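You operate a simulated robot arm through the tools that you are given. There is no shell and no other tool.

Carry out the task below with a simulated robot arm. There is one attempt and no reset: what you move stays moved.

## Task
Rinse the tea out of the blue-sprig cup, empty it and stand it on the drainer.
Fine: cold tap, left off; the drainer by the plate rack; the clean cup stays. What is to be rubbed or washed off counts as gone when no trace of it is left.
Where things are to end (x, y in the base frame): blue-sprig cup within 0.06 m of [0.07, 0.72].

Only the result counts: the job must be done as asked and must still hold three seconds after the hand-in. Knocking over, shifting, dropping, spilling or breaking anything else fails it.

## Robot
A 6-joint arm with a two-finger parallel gripper, fixed in place. Base frame: the origin is at the foot of the arm, x ahead of it, y to its left, z up; the work surface is at about z = 0.68. Lengths are in m, angles in rad, forces in N, time in s.
Its first joint turns from -2.897 to 2.897 rad. Payload 3.91 kg.
The TCP is the grasp point between the finger pads, 0.03 m short of the fingertips. In the tool frame z runs along the fingers and y along their closing line. Largest opening 0.11 m; finger width 0.02, thickness 0.01; the body of the gripper, 0.048 by 0.112 m, starts 0.055 m behind the TCP.
Orientation is told as [roll, pitch, yaw] about the base's x, y, z axes, in that order, counted from this pose: with the fingers straight down and closing along the base's y, the tool's x points along the base's -x, its y along +y and its z along -z.

## Interface
- The arm moves only by the tool nudge_tool. Its argument "series" is a list of rows, each an object (a shift or turn left out is 0, a gripper value left out holds the last) with "rotation": the turn, a rotation vector about the tool's x, y, z in rad, a list of three; "travel": the shift along the tool's x, y, z in mm, a list of three; "grip": the closure, from 0 (fully open) to 1 (shut). In form: [{"rotation": [ax, ay, az], "travel": [dx, dy, dz], "grip": grip}, ...]. A call has 1 to 20 rows; each row is the pose to reach, as a shift and turn from the pose commanded when the call began, along the tool's axes at that moment. Rows are played at 5 a second. More than 0.05 m and 0.15 rad between two rows, or a gripper value outside its range, and nothing of the call is played. Where a pose cannot be reached the arm comes as near as it can. A force on the tool above 40 N (or 10 N above the force at the start of the call, whichever is more), or a blocked arm, ends the call early, and 0.2 s more pass. Each finger travels about 0.108 m/s and halts on what it meets, pressing with about 28 N; the grip force reading is that of the motor and also rises with nothing between the fingers. The clock runs only during rows and for 0.2 s after the last one: add rows that repeat a pose to give the fingers time. It gives the time, the measured TCP pose, the force on the tool (base axes), the opening and the grip force at its end, in the units of the frame above (readings bear some noise), with the torque about the TCP (base axes, N m) and any sound that the robot's microphone picked up, and new pictures: "views" is both (left out), scene, wrist or none.
- Cameras (640 x 400 px; columns grow to the right, rows downward): "scene" is fixed at [0.0606, 0.6431, 1.5277]; the picture's right is [0.77, -0.64, 0.00], its down [-0.13, -0.16, -0.98] and it looks along [0.62, 0.76, -0.21] (base axes); focal length 214 px, centre (320, 200). "wrist" rides on the gripper at [0.072, 0.017, -0.103] in the tool frame; the picture's right is [-0.23, 0.97, 0.00], its down [-0.76, -0.18, -0.62] and it looks along [-0.61, -0.14, 0.78] (tool axes); focal length 222 px, centre (320, 200). There is no depth. A picture from a camera that has moved, and an enlarged one, comes with that camera's place and axes in the base frame and with its lens. The place of the scene camera against the robot may be out by one fixed shift of up to 0.025 m in any direction.
- inspect(camera, box): a new picture of the part [left, top, right, bottom] of that camera's present view, enlarged. The clock stands still meanwhile.
- close_job(): hands the job in; it is judged then, once.

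Places have to be worked out from the pictures, the camera data and where the tool is seen. Open the gripper and draw the arm clear of the work before you hand the job in, unless the task says otherwise.

The tools are called after "Emit:" as name(argument=value, ...) on one line, values as JSON. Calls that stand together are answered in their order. nudge_tool: Moves the arm, as the interface text tells. Its arguments: {"type":"object","properties":{"series":{"type":"array","items":{"type":"object","properties":{"rotation":{"type":"array","items":{"type":"number"}},"travel":{"type":"array","items":{"type":"number"}},"grip":{"type":"number"}}}},"views":{"type":"string","enum":["both","scene","wrist","none"]}},"required":["series"]} The other tools are called the same way: inspect (camera, box) takes an enlarged picture of a part of a camera's view; close_job () hands the job in.

At the start:

```text
clock: 0.0
ee_pos: [0.4424, 0.3884, 1.2797]
ee_rot: [0.003, -0.001, 0.003]
wrist_force: [-0.4, -1.2, -0.3]
wrist_torque: [0.02, -0.02, 0.0]
finger_gap: 0.1097
grasp_force: 0.0
```

scene: 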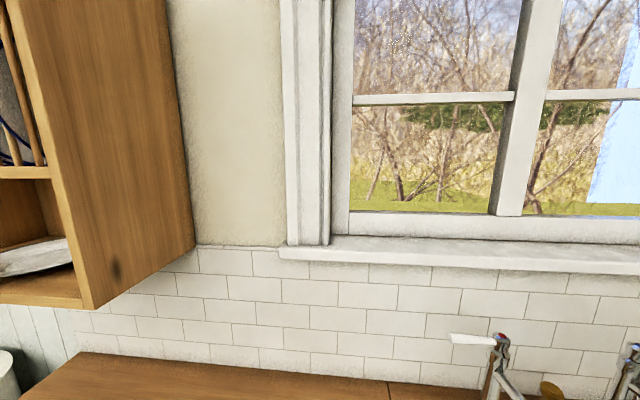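
wrist: 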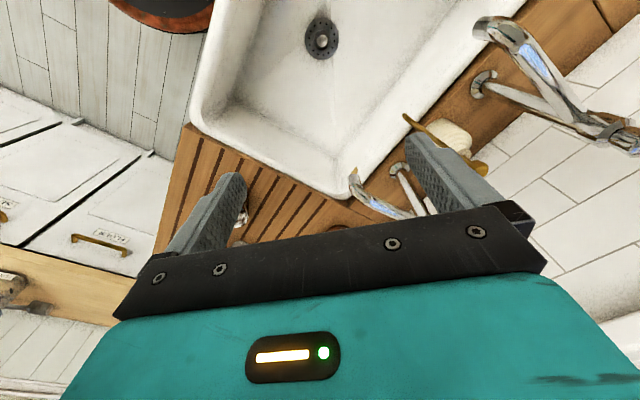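

The scene view shows only the wall, a tap and a cabinet, while the wrist view shows the sink, taps and a ribbed drainer. I'll enlarge both views before moving anything.

Emit:
inspect(camera="wrist", box=[140, 0, 460, 200])

Emit:
inspect(camera="wrist", box=[320, 0, 640, 220])

Emit:
inspect(camera="scene", box=[400, 300, 640, 400])

Emit:
inspect(camera="scene", box=[0, 200, 240, 400])

```text
2.00 times, centred on (300, 100) of wrist
camera zoom: at [0.37, 0.4053, 1.3824], right [0.23, 0.97, 0.0], down [0.76, -0.18, 0.62], along [0.61, -0.14, -0.78], focal length 444 px, centre (360, 400)
```

zoom: 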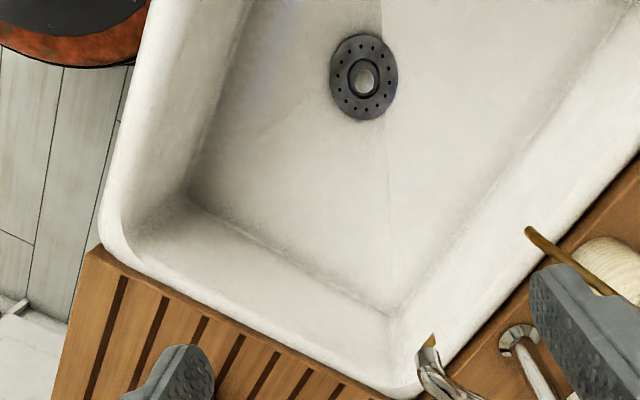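

```text
1.82 times, centred on (480, 110) of wrist
camera zoom: at [0.37, 0.4053, 1.3824], right [0.23, 0.97, 0.0], down [0.76, -0.18, 0.62], along [0.61, -0.14, -0.78], focal length 404 px, centre (29, 364)
```

zoom: 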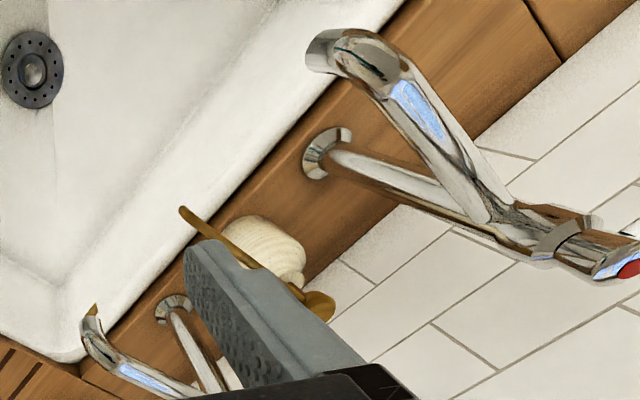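

```text
2.67 times, centred on (520, 350) of scene
camera zoom: at [0.0606, 0.6431, 1.5277], right [0.77, -0.64, 0.0], down [-0.13, -0.16, -0.98], along [0.62, 0.76, -0.21], focal length 572 px, centre (-213, -200)
```

zoom: 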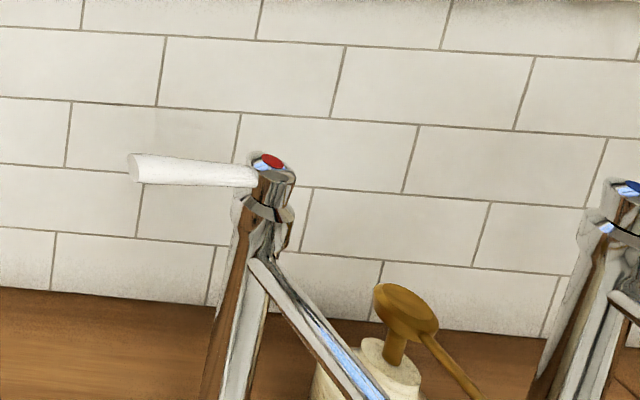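

```text
2.00 times, centred on (120, 300) of scene
camera zoom: at [0.0606, 0.6431, 1.5277], right [0.77, -0.64, 0.0], down [-0.13, -0.16, -0.98], along [0.62, 0.76, -0.21], focal length 429 px, centre (720, 0)
```

zoom: 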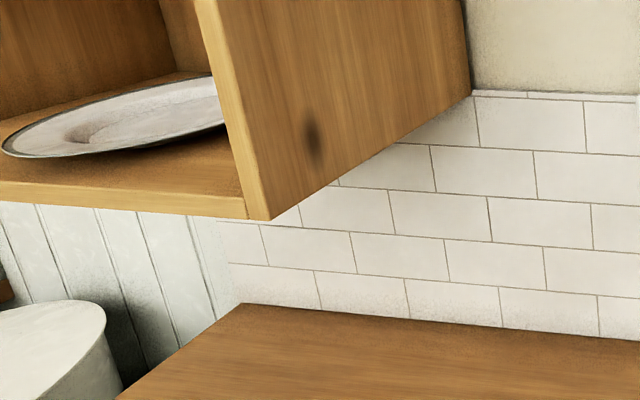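

The hot tap (red) stands near (0.59, 0.81) and the cold tap (blue) near (0.85, 0.61), with the drain near (0.41, 0.40). No cup is in view yet, so I'll stay at this height and turn the tool to look left towards the plate-rack drainer.

Emit:
nudge_tool(series=[{"rotation": [0, 0, -0.14]}, {"rotation": [0, 0, -0.28]}, {"rotation": [0, 0, -0.42]}, {"rotation": [0, 0, -0.56]}, {"rotation": [0, 0, -0.7]}, {"rotation": [0, 0, -0.84]}, {"rotation": [0, 0, -0.98]}, {"rotation": [0, 0, -1.12]}, {"rotation": [0, 0, -1.26]}, {"rotation": [0, 0, -1.4]}], views="both")

```text
clock: 2.2
ee_pos: [0.4419, 0.3886, 1.2785]
ee_rot: [-0.003, 0.001, 1.402]
wrist_force: [-0.2, -0.7, 0.1]
wrist_torque: [0.0, 0.02, -0.02]
finger_gap: 0.1102
grasp_force: 0.0
camera wrist: at [0.4138, 0.3196, 1.3824], right [-0.92, 0.39, 0.0], down [0.3, 0.72, 0.62], along [0.24, 0.58, -0.78], focal length 222 px, centre (320, 200)
```

scene: 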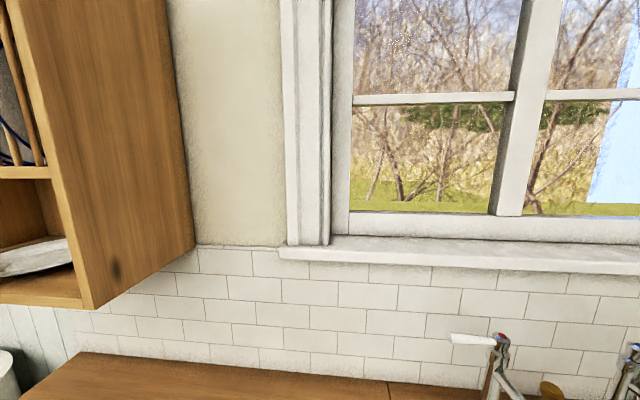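
wrist: 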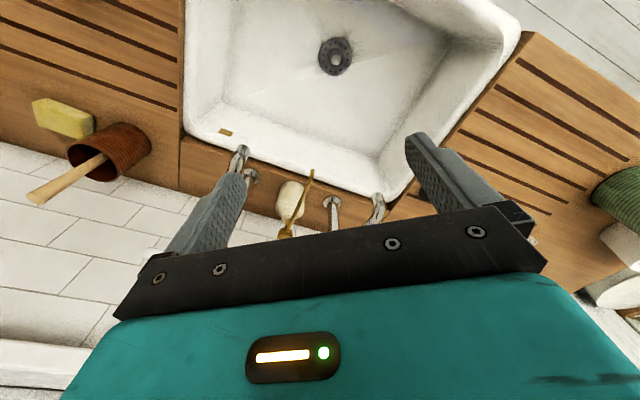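

This view shows the whole sink with drainers on both sides; the brush pot and sponge are on the +x side, and there is something green with white items on the plate-rack side. I'll enlarge the parts to look for the cups.

Emit:
inspect(camera="wrist", box=[440, 100, 640, 320])

Emit:
inspect(camera="wrist", box=[160, 90, 440, 260])

Emit:
inspect(camera="wrist", box=[0, 0, 240, 220])

```text
1.82 times, centred on (540, 210) of wrist
camera zoom: at [0.4138, 0.3196, 1.3824], right [-0.92, 0.39, 0.0], down [0.3, 0.72, 0.62], along [0.24, 0.58, -0.78], focal length 404 px, centre (-80, 182)
```

zoom: 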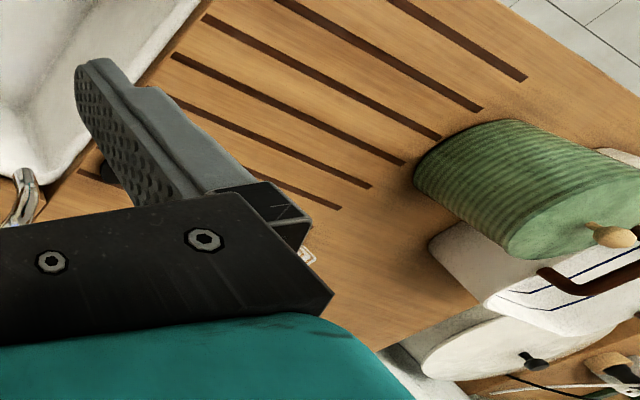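

```text
2.29 times, centred on (300, 175) of wrist
camera zoom: at [0.4138, 0.3196, 1.3824], right [-0.92, 0.39, 0.0], down [0.3, 0.72, 0.62], along [0.24, 0.58, -0.78], focal length 508 px, centre (366, 257)
```

zoom: 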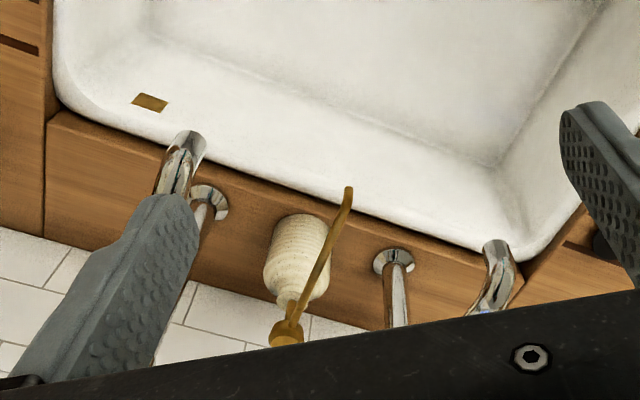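

```text
1.82 times, centred on (120, 110) of wrist
camera zoom: at [0.4138, 0.3196, 1.3824], right [-0.92, 0.39, 0.0], down [0.3, 0.72, 0.62], along [0.24, 0.58, -0.78], focal length 404 px, centre (684, 364)
```

zoom: 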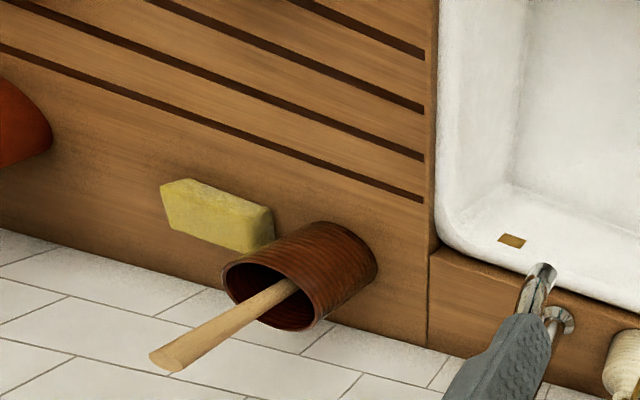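

No cup is visible yet; the fingers hide part of the left drainer. I'll turn further towards the plate rack.

Emit:
nudge_tool(series=[{"rotation": [0, 0, -0.14]}, {"rotation": [0, 0, -0.28]}, {"rotation": [0, 0, -0.42]}, {"rotation": [0, 0, -0.56]}, {"rotation": [0, 0, -0.7]}, {"rotation": [0, 0, -0.84]}], views="wrist")

```text
clock: 3.6
ee_pos: [0.4418, 0.389, 1.2795]
ee_rot: [-0.001, 0.0, 2.242]
wrist_force: [1.1, -0.4, -0.5]
wrist_torque: [-0.05, -0.01, 0.05]
finger_gap: 0.1098
grasp_force: 0.1
camera wrist: at [0.4743, 0.3211, 1.3825], right [-0.9, -0.43, 0.0], down [-0.34, 0.71, 0.62], along [-0.27, 0.56, -0.78], focal length 222 px, centre (320, 200)
```

wrist: 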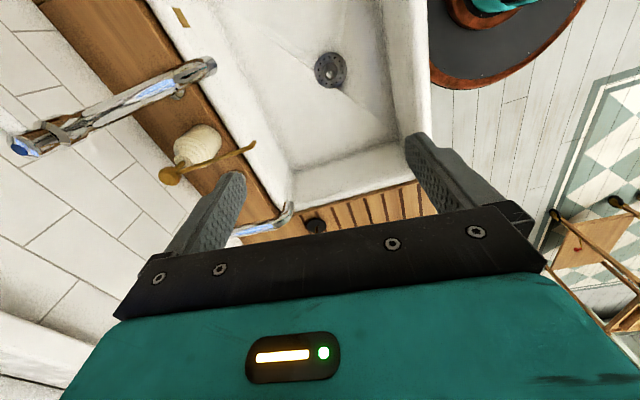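

The dark disc near the sink corner looks like the plug, and the left drainer is still hidden behind the gripper. I'll bring the tool over that drainer, staying high, to look straight down at it.

Emit:
nudge_tool(series=[{"travel": [-44, 3, 0]}, {"travel": [-88, 6, 0]}, {"travel": [-132, 10, 0]}, {"travel": [-176, 13, 0]}, {"travel": [-220, 16, 0]}, {"travel": [-264, 20, 0]}, {"travel": [-308, 23, 0]}, {"travel": [-353, 26, 0]}], views="both")

```text
clock: 5.4
ee_pos: [0.201, 0.6473, 1.276]
ee_rot: [-0.005, -0.005, 2.24]
wrist_force: [-0.5, -0.4, 0.5]
wrist_torque: [0.09, 0.03, 0.02]
finger_gap: 0.11
grasp_force: 0.0
out of reach, approached as far as the arm can: row 8
camera wrist: at [0.2322, 0.579, 1.3795], right [-0.9, -0.43, 0.0], down [-0.33, 0.7, 0.63], along [-0.26, 0.57, -0.78], focal length 222 px, centre (320, 200)
```

scene: 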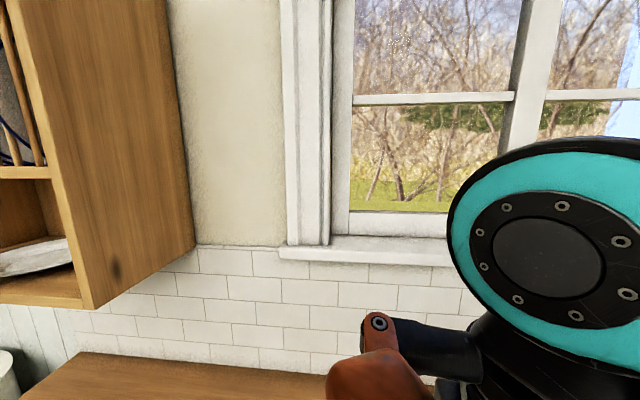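
wrist: 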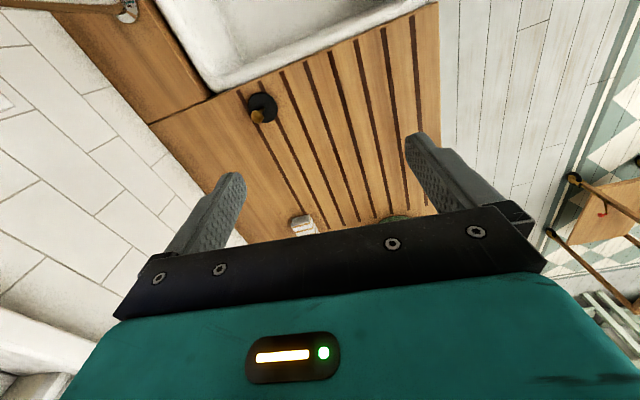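

The left drainer looks free except for the plug near the sink corner, a small white thing under the gripper and the green canister further on. I'll enlarge that area.

Emit:
inspect(camera="wrist", box=[220, 70, 440, 250])

Emit:
inspect(camera="wrist", box=[520, 130, 640, 320])

```text
2.22 times, centred on (330, 160) of wrist
camera zoom: at [0.2322, 0.579, 1.3795], right [-0.9, -0.43, 0.0], down [-0.33, 0.7, 0.63], along [-0.26, 0.57, -0.78], focal length 494 px, centre (298, 289)
```

zoom: 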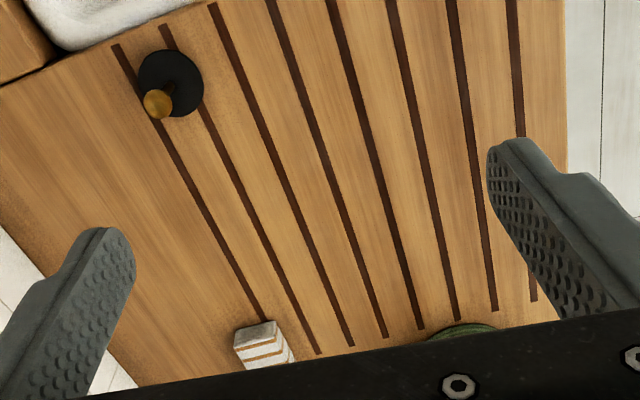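

```text
2.11 times, centred on (580, 225) of wrist
camera zoom: at [0.2322, 0.579, 1.3795], right [-0.9, -0.43, 0.0], down [-0.33, 0.7, 0.63], along [-0.26, 0.57, -0.78], focal length 468 px, centre (-227, 147)
```

zoom: 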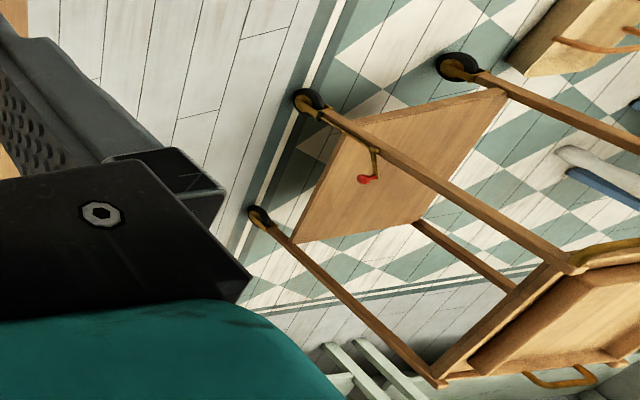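

Only the plug and a small striped stack are here, no cups. I'll swing the tool to the other side to look at the right-hand drainer and counter.

Emit:
nudge_tool(series=[{"travel": [28, 0, 0], "rotation": [0, 0, 0.14]}, {"travel": [56, 0, 0], "rotation": [0, 0, 0.28]}, {"travel": [85, 0, 0], "rotation": [0, 0, 0.42]}, {"travel": [114, 0, 0], "rotation": [0, 0, 0.56]}, {"travel": [142, 0, 0], "rotation": [0, 0, 0.7]}, {"travel": [171, 0, 0], "rotation": [0, 0, 0.84]}, {"travel": [200, 0, 0], "rotation": [0, 0, 0.98]}, {"travel": [228, 0, 0], "rotation": [0, 0, 1.12]}, {"travel": [256, 0, 0], "rotation": [0, 0, 1.26]}, {"travel": [285, 0, 0], "rotation": [0, 0, 1.4]}, {"travel": [313, 0, 0], "rotation": [0, 0, 1.54]}, {"travel": [342, 0, 0], "rotation": [0, 0, 1.68]}, {"travel": [370, 0, 0], "rotation": [0, 0, 1.82]}, {"travel": [399, 0, 0], "rotation": [0, 0, 1.96]}, {"travel": [427, 0, 0], "rotation": [0, 0, 2.1]}, {"travel": [456, 0, 0], "rotation": [0, 0, 2.24]}, {"travel": [484, 0, 0], "rotation": [0, 0, 2.38]}, {"travel": [513, 0, 0], "rotation": [0, 0, 2.52]}, {"travel": [541, 0, 0], "rotation": [0, 0, 2.66]}, {"travel": [570, 6, 0], "rotation": [0, 0, 2.8]}], views="wrist")

```text
clock: 9.6
ee_pos: [0.5512, 0.1976, 1.2734]
ee_rot: [-0.002, 0.0, -0.56]
wrist_force: [-0.4, 0.7, -0.4]
wrist_torque: [-0.03, -0.03, 0.0]
finger_gap: 0.1098
grasp_force: 0.1
camera wrist: at [0.4993, 0.2498, 1.377], right [0.71, 0.7, 0.0], down [0.55, -0.56, 0.62], along [0.44, -0.44, -0.78], focal length 222 px, centre (320, 200)
```

wrist: 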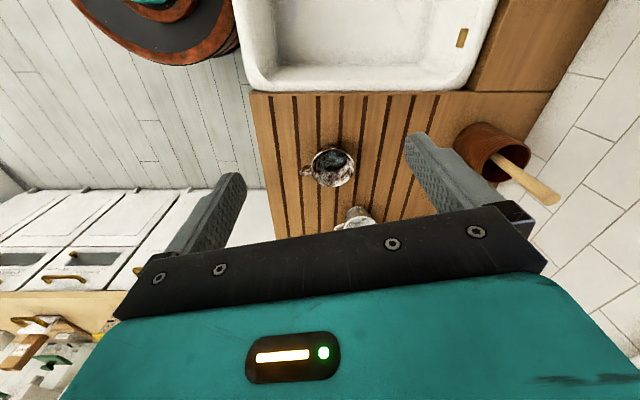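

A cup stands on the right drainer with its handle pointing left in the picture, and a second white thing sits just beyond it under the gripper. I'll enlarge that.

Emit:
inspect(camera="wrist", box=[270, 120, 410, 240])

Emit:
inspect(camera="wrist", box=[0, 150, 240, 380])

```text
3.33 times, centred on (340, 180) of wrist
camera zoom: at [0.4993, 0.2498, 1.377], right [0.71, 0.7, 0.0], down [0.55, -0.56, 0.62], along [0.44, -0.44, -0.78], focal length 740 px, centre (253, 267)
```

zoom: 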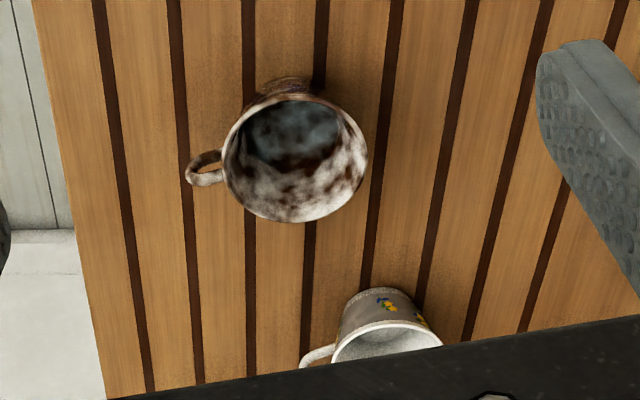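

```text
1.74 times, centred on (120, 265) of wrist
camera zoom: at [0.4993, 0.2498, 1.377], right [0.71, 0.7, 0.0], down [0.55, -0.56, 0.62], along [0.44, -0.44, -0.78], focal length 386 px, centre (668, 87)
```

zoom: 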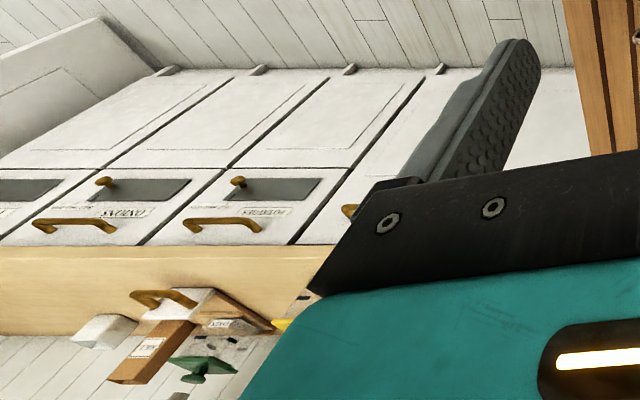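

The tea-stained cup with liquid stands near (0.78, 0.03) and the clean flowered cup is beyond it near (1.05, -0.08). Before touching anything I'll look at the cold tap's handle from closer.

Emit:
nudge_tool(series=[{"travel": [-1, 27, 0], "rotation": [0, 0, -0.14]}, {"travel": [-2, 53, 0], "rotation": [0, 0, -0.28]}, {"travel": [-3, 80, 0], "rotation": [0, 0, -0.42]}, {"travel": [-4, 106, 0], "rotation": [0, 0, -0.56]}, {"travel": [-5, 133, 0], "rotation": [0, 0, -0.7]}, {"travel": [-6, 160, 0], "rotation": [0, 0, -0.84]}, {"travel": [-7, 186, 0], "rotation": [0, 0, -0.98]}, {"travel": [-8, 213, 0], "rotation": [0, 0, -1.12]}, {"travel": [-9, 239, 0], "rotation": [0, 0, -1.26]}, {"travel": [-10, 266, 0], "rotation": [0, 0, -1.4]}], views="both")

```text
clock: 11.8
ee_pos: [0.6857, 0.4087, 1.243]
ee_rot: [-0.001, -0.01, 0.845]
wrist_force: [-0.6, -0.7, 0.1]
wrist_torque: [0.03, -0.04, 0.02]
finger_gap: 0.1101
grasp_force: 0.0
out of reach, approached as far as the arm can: row 7, 8, 9, 10
camera wrist: at [0.6242, 0.3644, 1.3454], right [-0.58, 0.82, 0.0], down [0.63, 0.45, 0.63], along [0.52, 0.36, -0.78], focal length 222 px, centre (320, 200)
```

scene: 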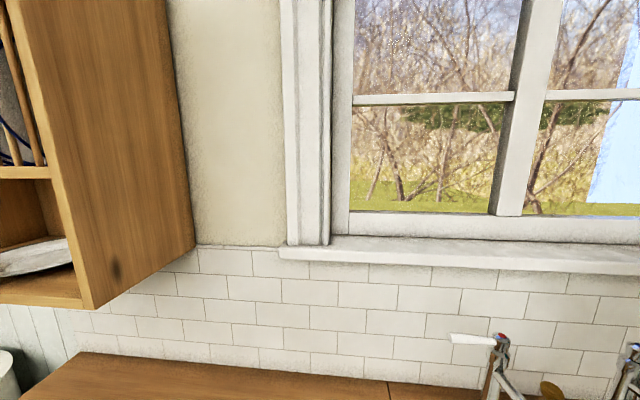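
wrist: 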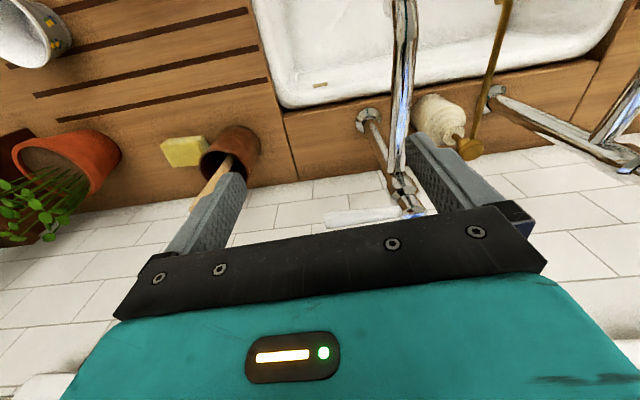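

The cold tap is now in view with its white lever pointing towards the right-hand side (+x, -y) and its spout reaching out over the basin. I'll enlarge it.

Emit:
inspect(camera="wrist", box=[300, 80, 460, 230])

Emit:
inspect(camera="wrist", box=[320, 0, 560, 150])

Emit:
inspect(camera="scene", box=[540, 310, 640, 400])

Emit:
inspect(camera="wrist", box=[0, 0, 100, 80])

```text
2.67 times, centred on (380, 155) of wrist
camera zoom: at [0.6242, 0.3644, 1.3454], right [-0.58, 0.82, 0.0], down [0.63, 0.45, 0.63], along [0.52, 0.36, -0.78], focal length 592 px, centre (160, 320)
```

zoom: 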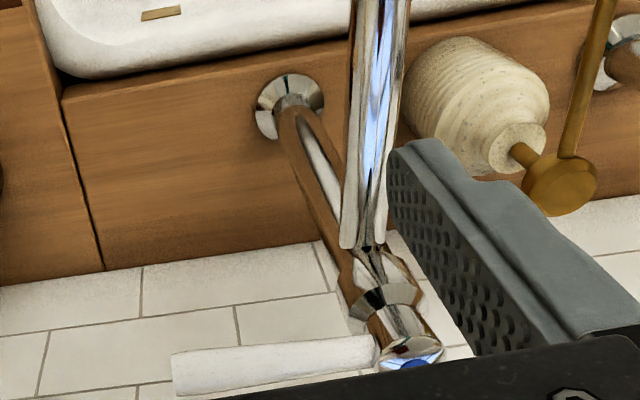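

```text
2.67 times, centred on (440, 75) of wrist
camera zoom: at [0.6242, 0.3644, 1.3454], right [-0.58, 0.82, 0.0], down [0.63, 0.45, 0.63], along [0.52, 0.36, -0.78], focal length 592 px, centre (0, 533)
```

zoom: 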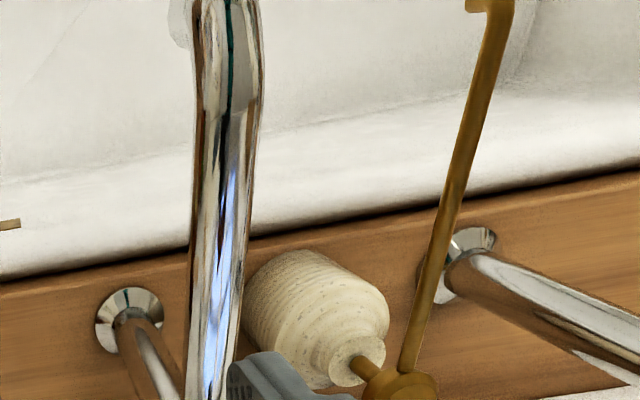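

```text
4.44 times, centred on (590, 355) of scene
camera zoom: at [0.0606, 0.6431, 1.5277], right [0.77, -0.64, 0.0], down [-0.13, -0.16, -0.98], along [0.62, 0.76, -0.21], focal length 953 px, centre (-880, -489)
```

zoom: 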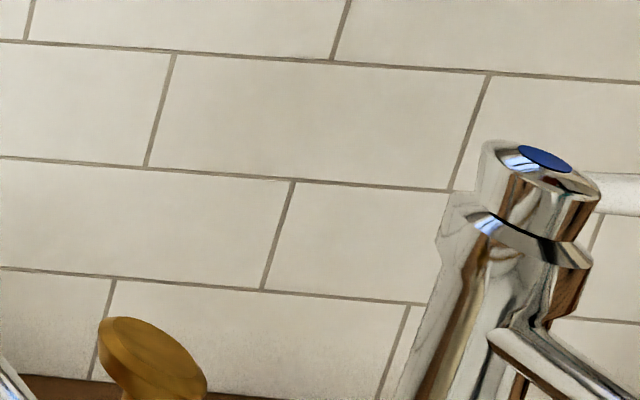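

```text
5.00 times, centred on (50, 40) of wrist
camera zoom: at [0.6242, 0.3644, 1.3454], right [-0.58, 0.82, 0.0], down [0.63, 0.45, 0.63], along [0.52, 0.36, -0.78], focal length 1111 px, centre (1670, 1000)
```

zoom: 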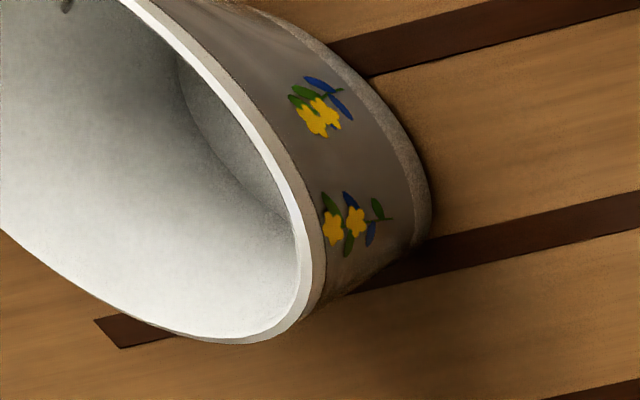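

With two-view fixes, the drainer and counter lie at about z 0.88 (0.68 is the basin floor). The cold tap column is near (0.70, 0.54), its top is at z 1.18, and its spout tip is near (0.59, 0.42, 1.04). That puts the dirty cup near (0.69, 0.10). I'll go and look at the cup from the robot side.

Emit:
nudge_tool(series=[{"travel": [44, -3, 4], "rotation": [0, 0, 0.0745]}, {"travel": [88, -6, 8], "rotation": [0, 0, 0.149]}, {"travel": [131, -10, 12], "rotation": [0, 0, 0.2235]}, {"travel": [175, -13, 16], "rotation": [0, 0, 0.298]}, {"travel": [219, -16, 20], "rotation": [0, 0, 0.3725]}, {"travel": [263, -20, 24], "rotation": [0, 0, 0.447]}, {"travel": [306, -23, 28], "rotation": [0, 0, 0.5215]}, {"travel": [350, -26, 32], "rotation": [0, 0, 0.596]}, {"travel": [394, -29, 36], "rotation": [0, 0, 0.6705]}, {"travel": [438, -33, 40], "rotation": [0, 0, 0.745]}], views="wrist")

```text
clock: 14.0
ee_pos: [0.4181, 0.0589, 1.202]
ee_rot: [0.003, 0.0, 0.093]
wrist_force: [0.7, 0.2, 0.0]
wrist_torque: [-0.01, 0.07, 0.02]
finger_gap: 0.1099
grasp_force: 0.1
camera wrist: at [0.3452, 0.0678, 1.3038], right [0.13, 0.99, 0.0], down [0.78, -0.11, 0.62], along [0.62, -0.08, -0.78], focal length 222 px, centre (320, 200)
```

wrist: 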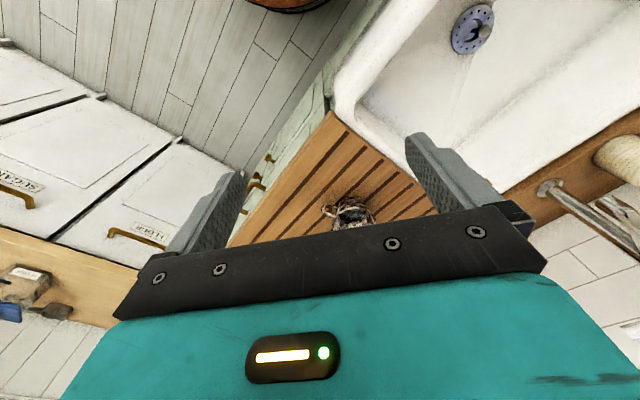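

The cup is just visible past the gripper. I'll tilt the tool towards it so the camera sees it from the side.

Emit:
nudge_tool(series=[{"travel": [-12, 0, 5], "rotation": [0, -0.13, 0]}, {"travel": [-24, 0, 10], "rotation": [0, -0.26, 0]}, {"travel": [-36, 0, 15], "rotation": [0, -0.39, 0]}, {"travel": [-48, 0, 20], "rotation": [0, -0.52, 0]}, {"travel": [-60, 0, 25], "rotation": [0, -0.65, 0]}, {"travel": [-72, 0, 30], "rotation": [0, -0.78, 0]}], views="wrist")

```text
clock: 15.4
ee_pos: [0.4901, 0.0674, 1.172]
ee_rot: [0.0, -0.783, 0.094]
wrist_force: [-0.3, 0.1, 0.3]
wrist_torque: [-0.02, 0.0, 0.01]
finger_gap: 0.11
grasp_force: 0.1
camera wrist: at [0.3658, 0.0714, 1.194], right [0.07, 0.98, 0.16], down [0.12, -0.17, 0.98], along [0.99, -0.05, -0.13], focal length 222 px, centre (320, 200)
```

wrist: 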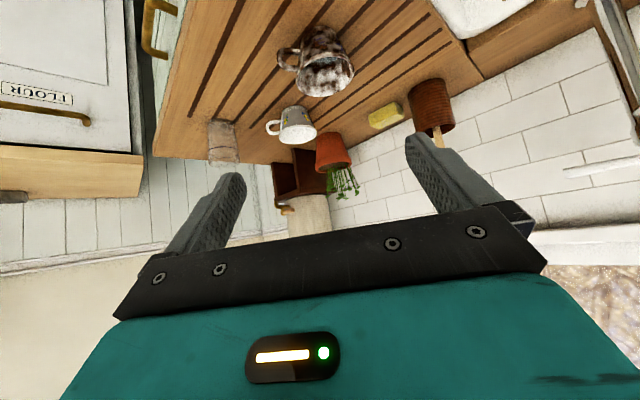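

Emit:
inspect(camera="wrist", box=[255, 10, 385, 155])

Emit:
inspect(camera="wrist", box=[190, 90, 470, 240])

```text
2.76 times, centred on (320, 82) of wrist
camera zoom: at [0.3658, 0.0714, 1.194], right [0.07, 0.98, 0.16], down [0.12, -0.17, 0.98], along [0.99, -0.05, -0.13], focal length 613 px, centre (320, 524)
```

zoom: 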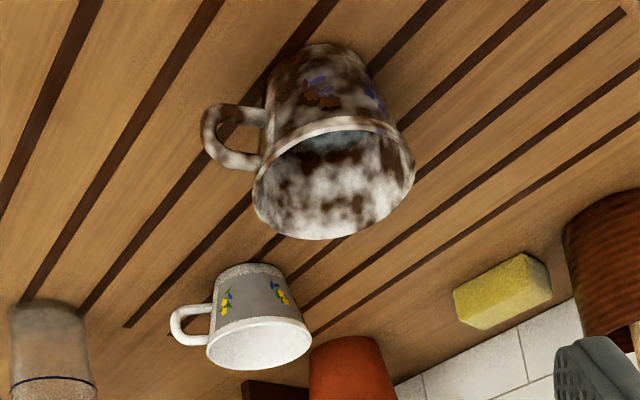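

```text
2.29 times, centred on (330, 165) of wrist
camera zoom: at [0.3658, 0.0714, 1.194], right [0.07, 0.98, 0.16], down [0.12, -0.17, 0.98], along [0.99, -0.05, -0.13], focal length 508 px, centre (297, 280)
```

zoom: 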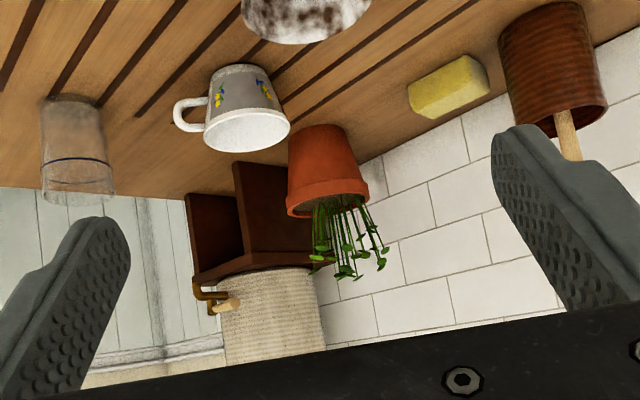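

The dirty cup carries a blue sprig under the tea stains and the other cup has yellow flowers, so the dirty one is the one to rinse. Its rim centre is near (0.694, 0.095, 0.955), about 0.094 m across, with the handle towards -y. Next I'll look at the cold tap and its lever from the front.

Emit:
nudge_tool(series=[{"travel": [-7, 42, 1], "rotation": [-0.046, 0, -0.0465]}, {"travel": [-13, 83, 2], "rotation": [-0.093, 0, -0.093]}, {"travel": [-20, 125, 3], "rotation": [-0.139, 0, -0.14]}, {"travel": [-26, 166, 4], "rotation": [-0.185, 0, -0.186]}, {"travel": [-33, 208, 5], "rotation": [-0.232, 0, -0.233]}, {"travel": [-40, 249, 6], "rotation": [-0.278, 0, -0.279]}, {"travel": [-46, 291, 6.5], "rotation": [-0.3245, 0, -0.326]}], views="wrist")

```text
clock: 17.0
ee_pos: [0.4991, 0.3592, 1.2021]
ee_rot: [0.003, -0.781, 0.556]
wrist_force: [-0.7, 0.2, 1.2]
wrist_torque: [0.01, 0.01, 0.02]
finger_gap: 0.1098
grasp_force: 0.0
camera wrist: at [0.385, 0.3078, 1.2238], right [-0.38, 0.91, 0.16], down [0.18, -0.1, 0.98], along [0.91, 0.4, -0.13], focal length 222 px, centre (320, 200)
```

wrist: 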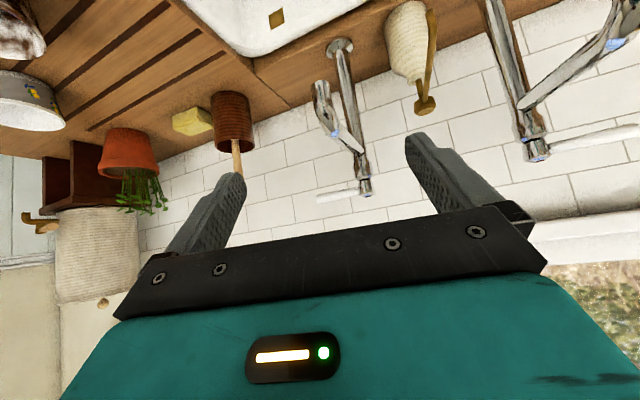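

Emit:
inspect(camera="wrist", box=[280, 30, 420, 215])

Emit:
inspect(camera="wrist", box=[470, 0, 640, 180])

Emit:
inspect(camera="wrist", box=[0, 0, 130, 150])

```text
2.16 times, centred on (350, 122) of wrist
camera zoom: at [0.385, 0.3078, 1.2238], right [-0.38, 0.91, 0.16], down [0.18, -0.1, 0.98], along [0.91, 0.4, -0.13], focal length 480 px, centre (255, 368)
```

zoom: 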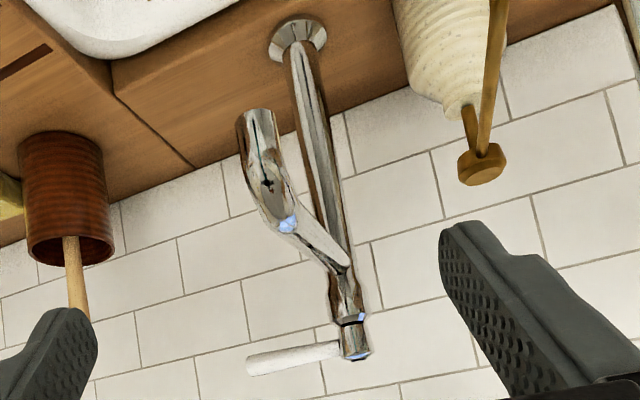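

```text
2.22 times, centred on (555, 90) of wrist
camera zoom: at [0.385, 0.3078, 1.2238], right [-0.38, 0.91, 0.16], down [0.18, -0.1, 0.98], along [0.91, 0.4, -0.13], focal length 494 px, centre (-202, 444)
```

zoom: 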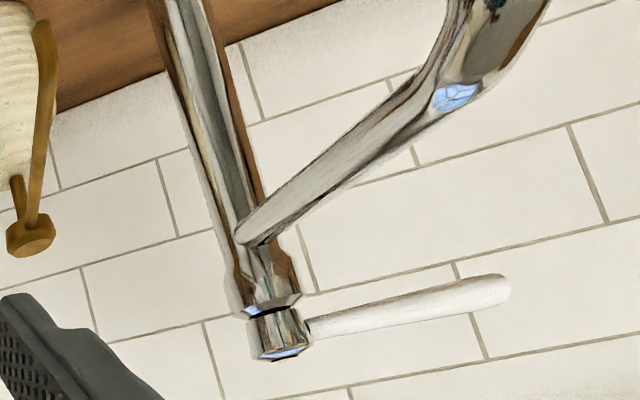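

```text
2.67 times, centred on (65, 75) of wrist
camera zoom: at [0.385, 0.3078, 1.2238], right [-0.38, 0.91, 0.16], down [0.18, -0.1, 0.98], along [0.91, 0.4, -0.13], focal length 592 px, centre (1000, 533)
```

zoom: 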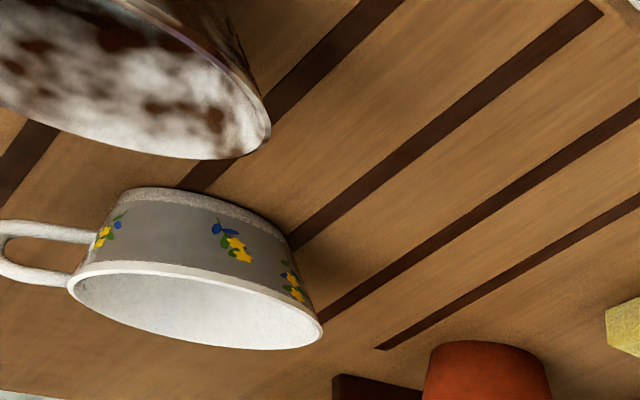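

I now have good fixes: the cold tap column is at about (0.695, 0.53), its lever runs from the head to about (0.768, 0.472, 1.16), and the spout tip is near (0.588, 0.421, 1.055). I'll bring half-open fingers, rolled so the lever can pass between them, to a stand-off in front of and above the lever.

Emit:
nudge_tool(series=[{"travel": [-14, -2, 8], "rotation": [0, 0, -0.131], "grip": 0.62}, {"travel": [-27, -3, 17], "rotation": [0, 0, -0.262]}, {"travel": [-41, -5, 25], "rotation": [0, 0, -0.393]}, {"travel": [-55, -7, 34], "rotation": [0, 0, -0.524]}, {"travel": [-68, -8, 42], "rotation": [0, 0, -0.654]}, {"travel": [-82, -10, 50], "rotation": [0, 0, -0.785]}, {"travel": [-96, -12, 59], "rotation": [0, 0, -0.916]}, {"travel": [-109, -13, 67], "rotation": [0, 0, -1.047]}, {"travel": [-123, -15, 76], "rotation": [0, 0, -1.178]}, {"travel": [-137, -17, 84], "rotation": [0, 0, -1.309]}, {"travel": [-151, -18, 92], "rotation": [0, 0, -1.44]}, {"travel": [-164, -20, 101], "rotation": [0, 0, -1.571]}], views="both")

```text
clock: 19.6
ee_pos: [0.6685, 0.4427, 1.2436]
ee_rot: [-0.782, -0.002, 2.128]
wrist_force: [0.3, -0.3, 0.7]
wrist_torque: [0.02, 0.03, 0.05]
finger_gap: 0.0418
grasp_force: 0.1
camera wrist: at [0.6363, 0.3353, 1.3052], right [-0.71, -0.17, -0.69], down [-0.67, 0.48, 0.57], along [0.23, 0.86, -0.46], focal length 222 px, centre (320, 200)
```

scene: 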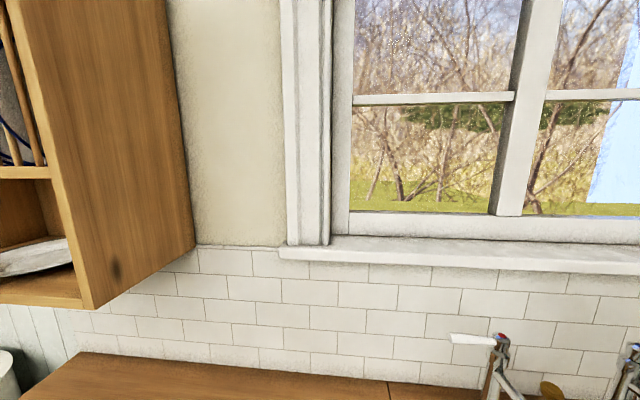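
wrist: 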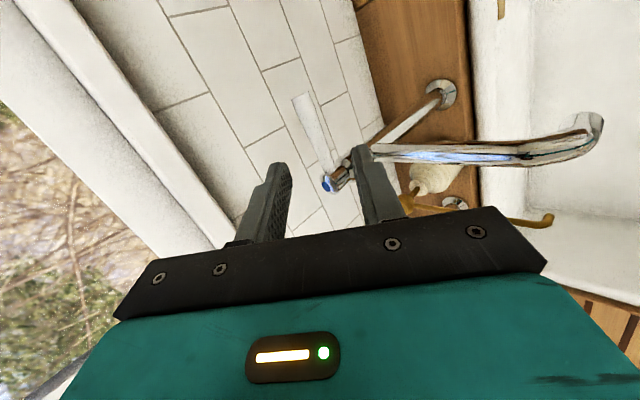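

The lever now lies in the gap between the two fingers along the tool's axis, about 0.12 m ahead. I'll move in most of the way and check.

Emit:
nudge_tool(series=[{"travel": [0, 0, 25]}, {"travel": [0, 0, 50]}, {"travel": [0, 0, 75]}, {"travel": [0, 0, 90]}], views="wrist")

```text
clock: 20.6
ee_pos: [0.7231, 0.4738, 1.1798]
ee_rot: [-0.782, -0.002, 2.127]
wrist_force: [0.4, 0.5, -0.8]
wrist_torque: [0.01, -0.03, -0.02]
finger_gap: 0.0416
grasp_force: 0.1
camera wrist: at [0.6903, 0.3688, 1.2402], right [-0.71, -0.17, -0.69], down [-0.67, 0.48, 0.57], along [0.23, 0.86, -0.45], focal length 222 px, centre (320, 200)
```

wrist: 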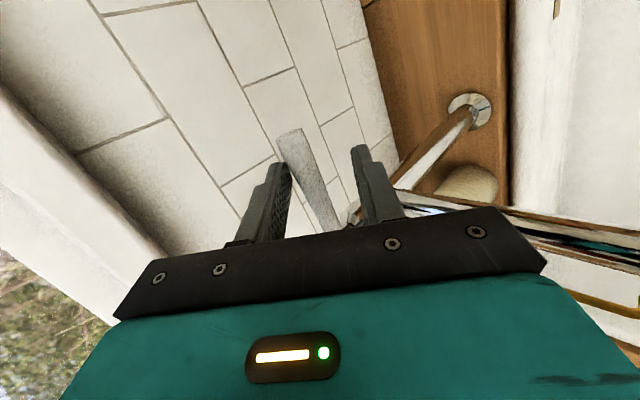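

The lever is entering the gap, close to the upper finger. I'll zoom in to check clearance.

Emit:
inspect(camera="wrist", box=[220, 110, 440, 250])

```text
2.86 times, centred on (330, 180) of wrist
camera zoom: at [0.6903, 0.3688, 1.2402], right [-0.71, -0.17, -0.69], down [-0.67, 0.48, 0.57], along [0.23, 0.86, -0.45], focal length 635 px, centre (291, 257)
```

zoom: 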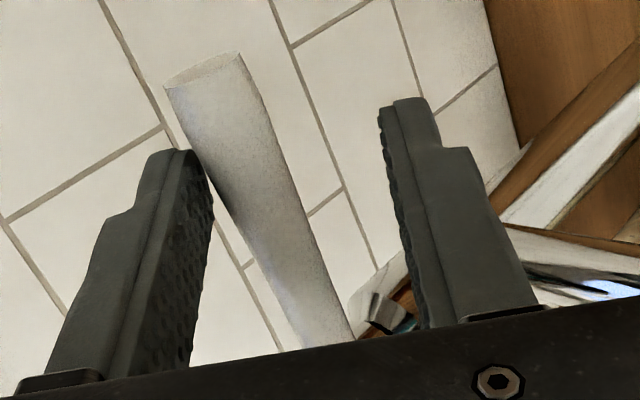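

By my geometry the lever is at the fingertips with clearance on both sides, 5 mm off centre towards the upper finger. I'll centre on it and move in another 28 mm so it sits between the pads.

Emit:
nudge_tool(series=[{"travel": [0, -5, 8]}, {"travel": [0, -5, 18]}, {"travel": [0, -5, 28]}], views="wrist")

```text
clock: 21.4
ee_pos: [0.7422, 0.4872, 1.1628]
ee_rot: [-0.78, -0.003, 2.128]
wrist_force: [-1.0, -0.2, 0.4]
wrist_torque: [0.0, 0.01, 0.0]
finger_gap: 0.0421
grasp_force: 0.1
camera wrist: at [0.7097, 0.3808, 1.2242], right [-0.71, -0.17, -0.69], down [-0.67, 0.48, 0.57], along [0.23, 0.86, -0.45], focal length 222 px, centre (320, 200)
```

wrist: 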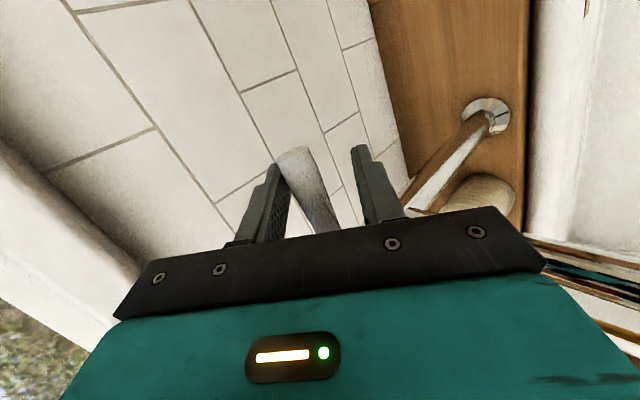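

The lever is now between the pads with no contact force. I'll try turning it towards the user (-e2, away from the wall) in small steps and watch the force.

Emit:
nudge_tool(series=[{"travel": [2, 5, -5]}, {"travel": [4, 10, -10]}, {"travel": [6, 15, -15]}, {"travel": [7.5, 20, -20]}, {"travel": [9, 24, -24]}], views="wrist")

```text
clock: 22.6
ee_pos: [0.7194, 0.4613, 1.1643]
ee_rot: [-0.779, 0.0, 2.127]
wrist_force: [1.3, 0.2, 0.7]
wrist_torque: [0.01, -0.01, 0.04]
finger_gap: 0.0421
grasp_force: 0.1
camera wrist: at [0.6861, 0.3551, 1.2244], right [-0.71, -0.17, -0.68], down [-0.67, 0.48, 0.57], along [0.23, 0.86, -0.46], focal length 222 px, centre (320, 200)
```

wrist: 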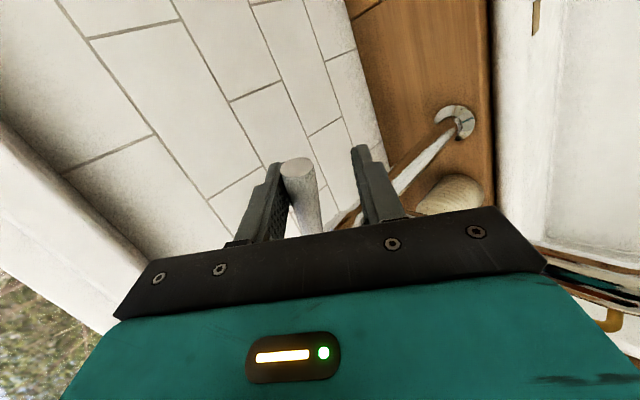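

The lever swung towards the user with almost no force, so that is the turning direction. I'll sweep it further along its arc, staying clear of the spout.

Emit:
nudge_tool(series=[{"travel": [-1, 5, -5]}, {"travel": [-2, 10, -10]}, {"travel": [-3, 15, -15]}, {"travel": [-4, 20, -20]}, {"travel": [-6, 25, -25]}], views="both")

```text
clock: 23.8
ee_pos: [0.6864, 0.449, 1.1646]
ee_rot: [-0.78, -0.003, 2.128]
wrist_force: [0.1, -0.2, 0.1]
wrist_torque: [0.0, -0.01, 0.01]
finger_gap: 0.0421
grasp_force: 0.0
camera wrist: at [0.6528, 0.342, 1.2248], right [-0.71, -0.17, -0.68], down [-0.67, 0.48, 0.57], along [0.23, 0.86, -0.45], focal length 222 px, centre (320, 200)
```

scene: 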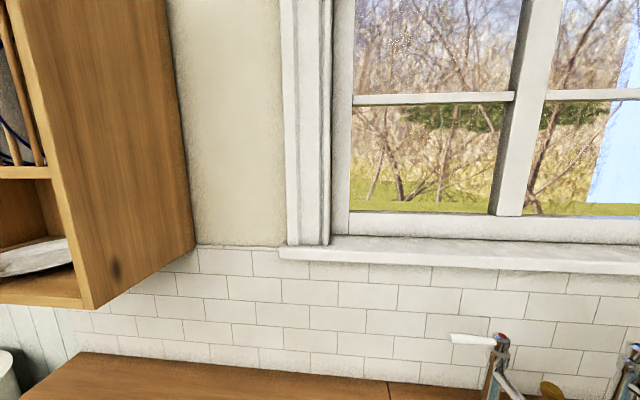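
wrist: 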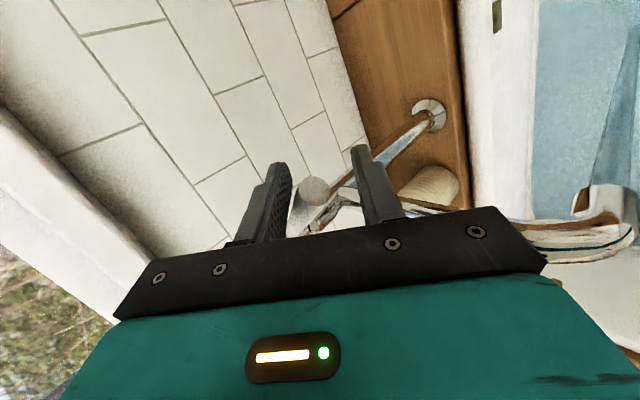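

Blue has appeared in the basin and a stream shows at the spout, so water is running. I'll zoom in to check it, in particular whether it drains.

Emit:
inspect(camera="wrist", box=[460, 0, 640, 260])

Emit:
inspect(camera="wrist", box=[230, 130, 440, 260])

```text
1.54 times, centred on (550, 130) of wrist
camera zoom: at [0.6528, 0.342, 1.2248], right [-0.71, -0.17, -0.68], down [-0.67, 0.48, 0.57], along [0.23, 0.86, -0.45], focal length 342 px, centre (-34, 308)
```

zoom: 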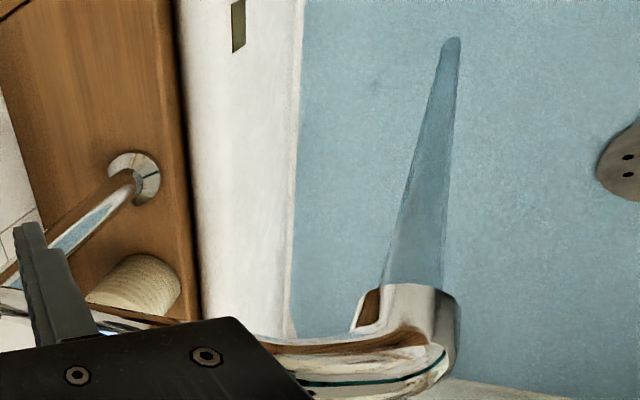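

```text
3.05 times, centred on (335, 195) of wrist
camera zoom: at [0.6528, 0.342, 1.2248], right [-0.71, -0.17, -0.68], down [-0.67, 0.48, 0.57], along [0.23, 0.86, -0.45], focal length 677 px, centre (274, 215)
```

zoom: 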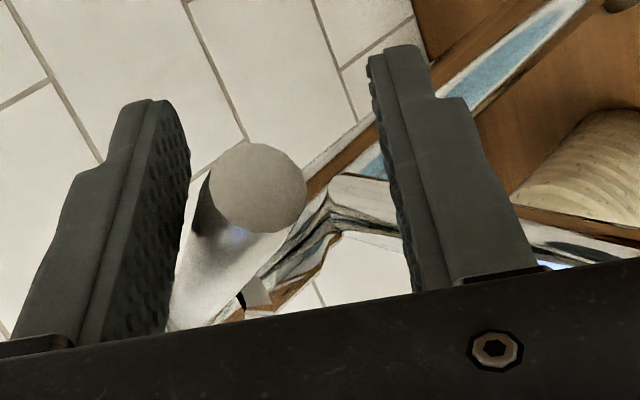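

The cold tap is running in a clean stream into the basin, with only a film on the floor and the waste open. I'll back off the lever and carry the gripper over towards the dirty cup, turning it nearly upright for pinching the cup wall.

Emit:
nudge_tool(series=[{"travel": [0, 0, -33]}, {"travel": [0, 0, -66]}, {"travel": [0, 0, -100]}, {"travel": [32, 18, -112], "rotation": [-0.0707, 0.0178, 0.0329]}, {"travel": [65, 36, -124], "rotation": [-0.1414, 0.0355, 0.0658]}, {"travel": [97, 55, -135], "rotation": [-0.2121, 0.0533, 0.0986]}, {"travel": [130, 73, -147], "rotation": [-0.2829, 0.071, 0.1315]}, {"travel": [162, 91, -159], "rotation": [-0.3536, 0.0888, 0.1644]}, {"travel": [195, 110, -171], "rotation": [-0.4243, 0.1065, 0.1973]}, {"travel": [227, 128, -182], "rotation": [-0.495, 0.1243, 0.2301]}, {"travel": [259, 146, -194], "rotation": [-0.5657, 0.142, 0.263], "grip": 0.5}], views="wrist")

```text
clock: 26.2
ee_pos: [0.6191, 0.1007, 1.1965]
ee_rot: [-0.209, -0.002, 1.833]
wrist_force: [0.0, -0.3, 0.3]
wrist_torque: [-0.03, -0.01, 0.01]
finger_gap: 0.0553
grasp_force: 0.0
camera wrist: at [0.6005, 0.0208, 1.2944], right [-0.98, -0.03, -0.2], down [-0.15, 0.75, 0.65], along [0.13, 0.67, -0.73], focal length 222 px, centre (320, 200)
```

wrist: 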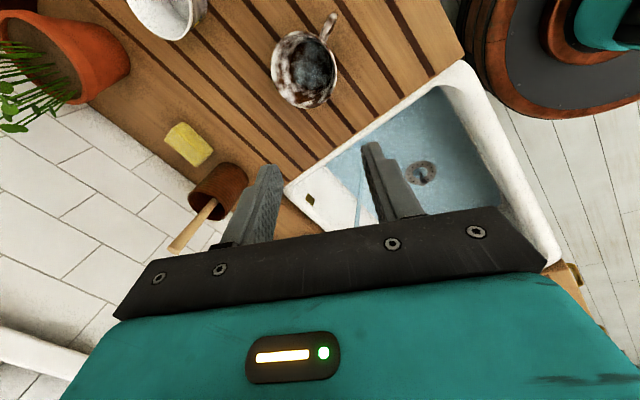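

The cup is well seen from above here. I'll enlarge it to fix the rim, the handle and the wall, and check the basin.

Emit:
inspect(camera="wrist", box=[250, 0, 370, 120])

Emit:
inspect(camera="wrist", box=[280, 60, 540, 240])

```text
3.33 times, centred on (310, 60) of wrist
camera zoom: at [0.6005, 0.0208, 1.2944], right [-0.98, -0.03, -0.2], down [-0.15, 0.75, 0.65], along [0.13, 0.67, -0.73], focal length 740 px, centre (353, 667)
```

zoom: 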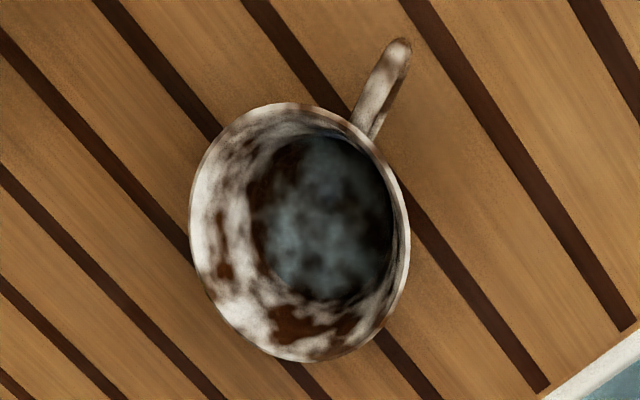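

```text
2.22 times, centred on (410, 150) of wrist
camera zoom: at [0.6005, 0.0208, 1.2944], right [-0.98, -0.03, -0.2], down [-0.15, 0.75, 0.65], along [0.13, 0.67, -0.73], focal length 494 px, centre (120, 311)
```

zoom: 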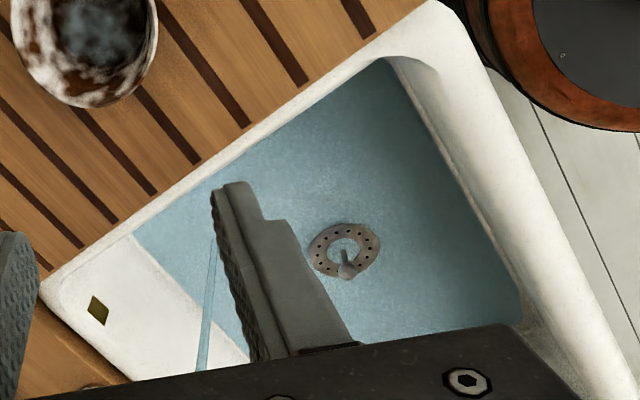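

The rim is centred at about (0.693, 0.097, 0.955), the handle points to azimuth ~240°, and the wall leans out by about 10°. I'll lower to a stand-off just above the robot-side wall, away from the handle, with one finger over the inside and one over the outside.

Emit:
nudge_tool(series=[{"travel": [4.5, 5, 38]}, {"travel": [9, 10, 76]}, {"travel": [13.6, 15.2, 114]}, {"travel": [18.2, 20.3, 152]}, {"travel": [22.7, 25.4, 189.6]}], views="wrist")

```text
clock: 27.4
ee_pos: [0.6382, 0.0822, 1.007]
ee_rot: [-0.211, -0.004, 1.832]
wrist_force: [0.1, 0.5, 0.4]
wrist_torque: [-0.01, 0.02, -0.04]
finger_gap: 0.055
grasp_force: 0.0
camera wrist: at [0.6211, 0.0026, 1.1043], right [-0.98, -0.03, -0.2], down [-0.15, 0.75, 0.65], along [0.13, 0.67, -0.73], focal length 222 px, centre (320, 200)
```

wrist: 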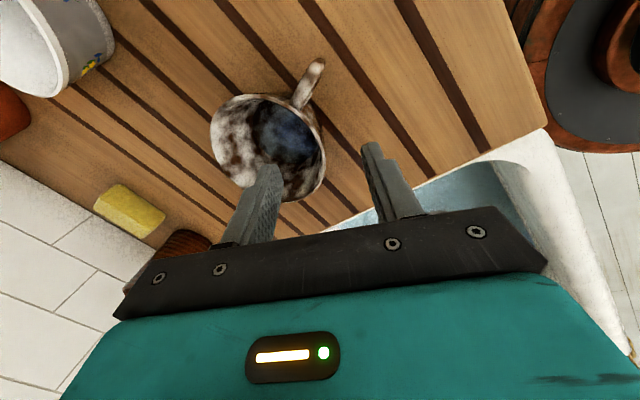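

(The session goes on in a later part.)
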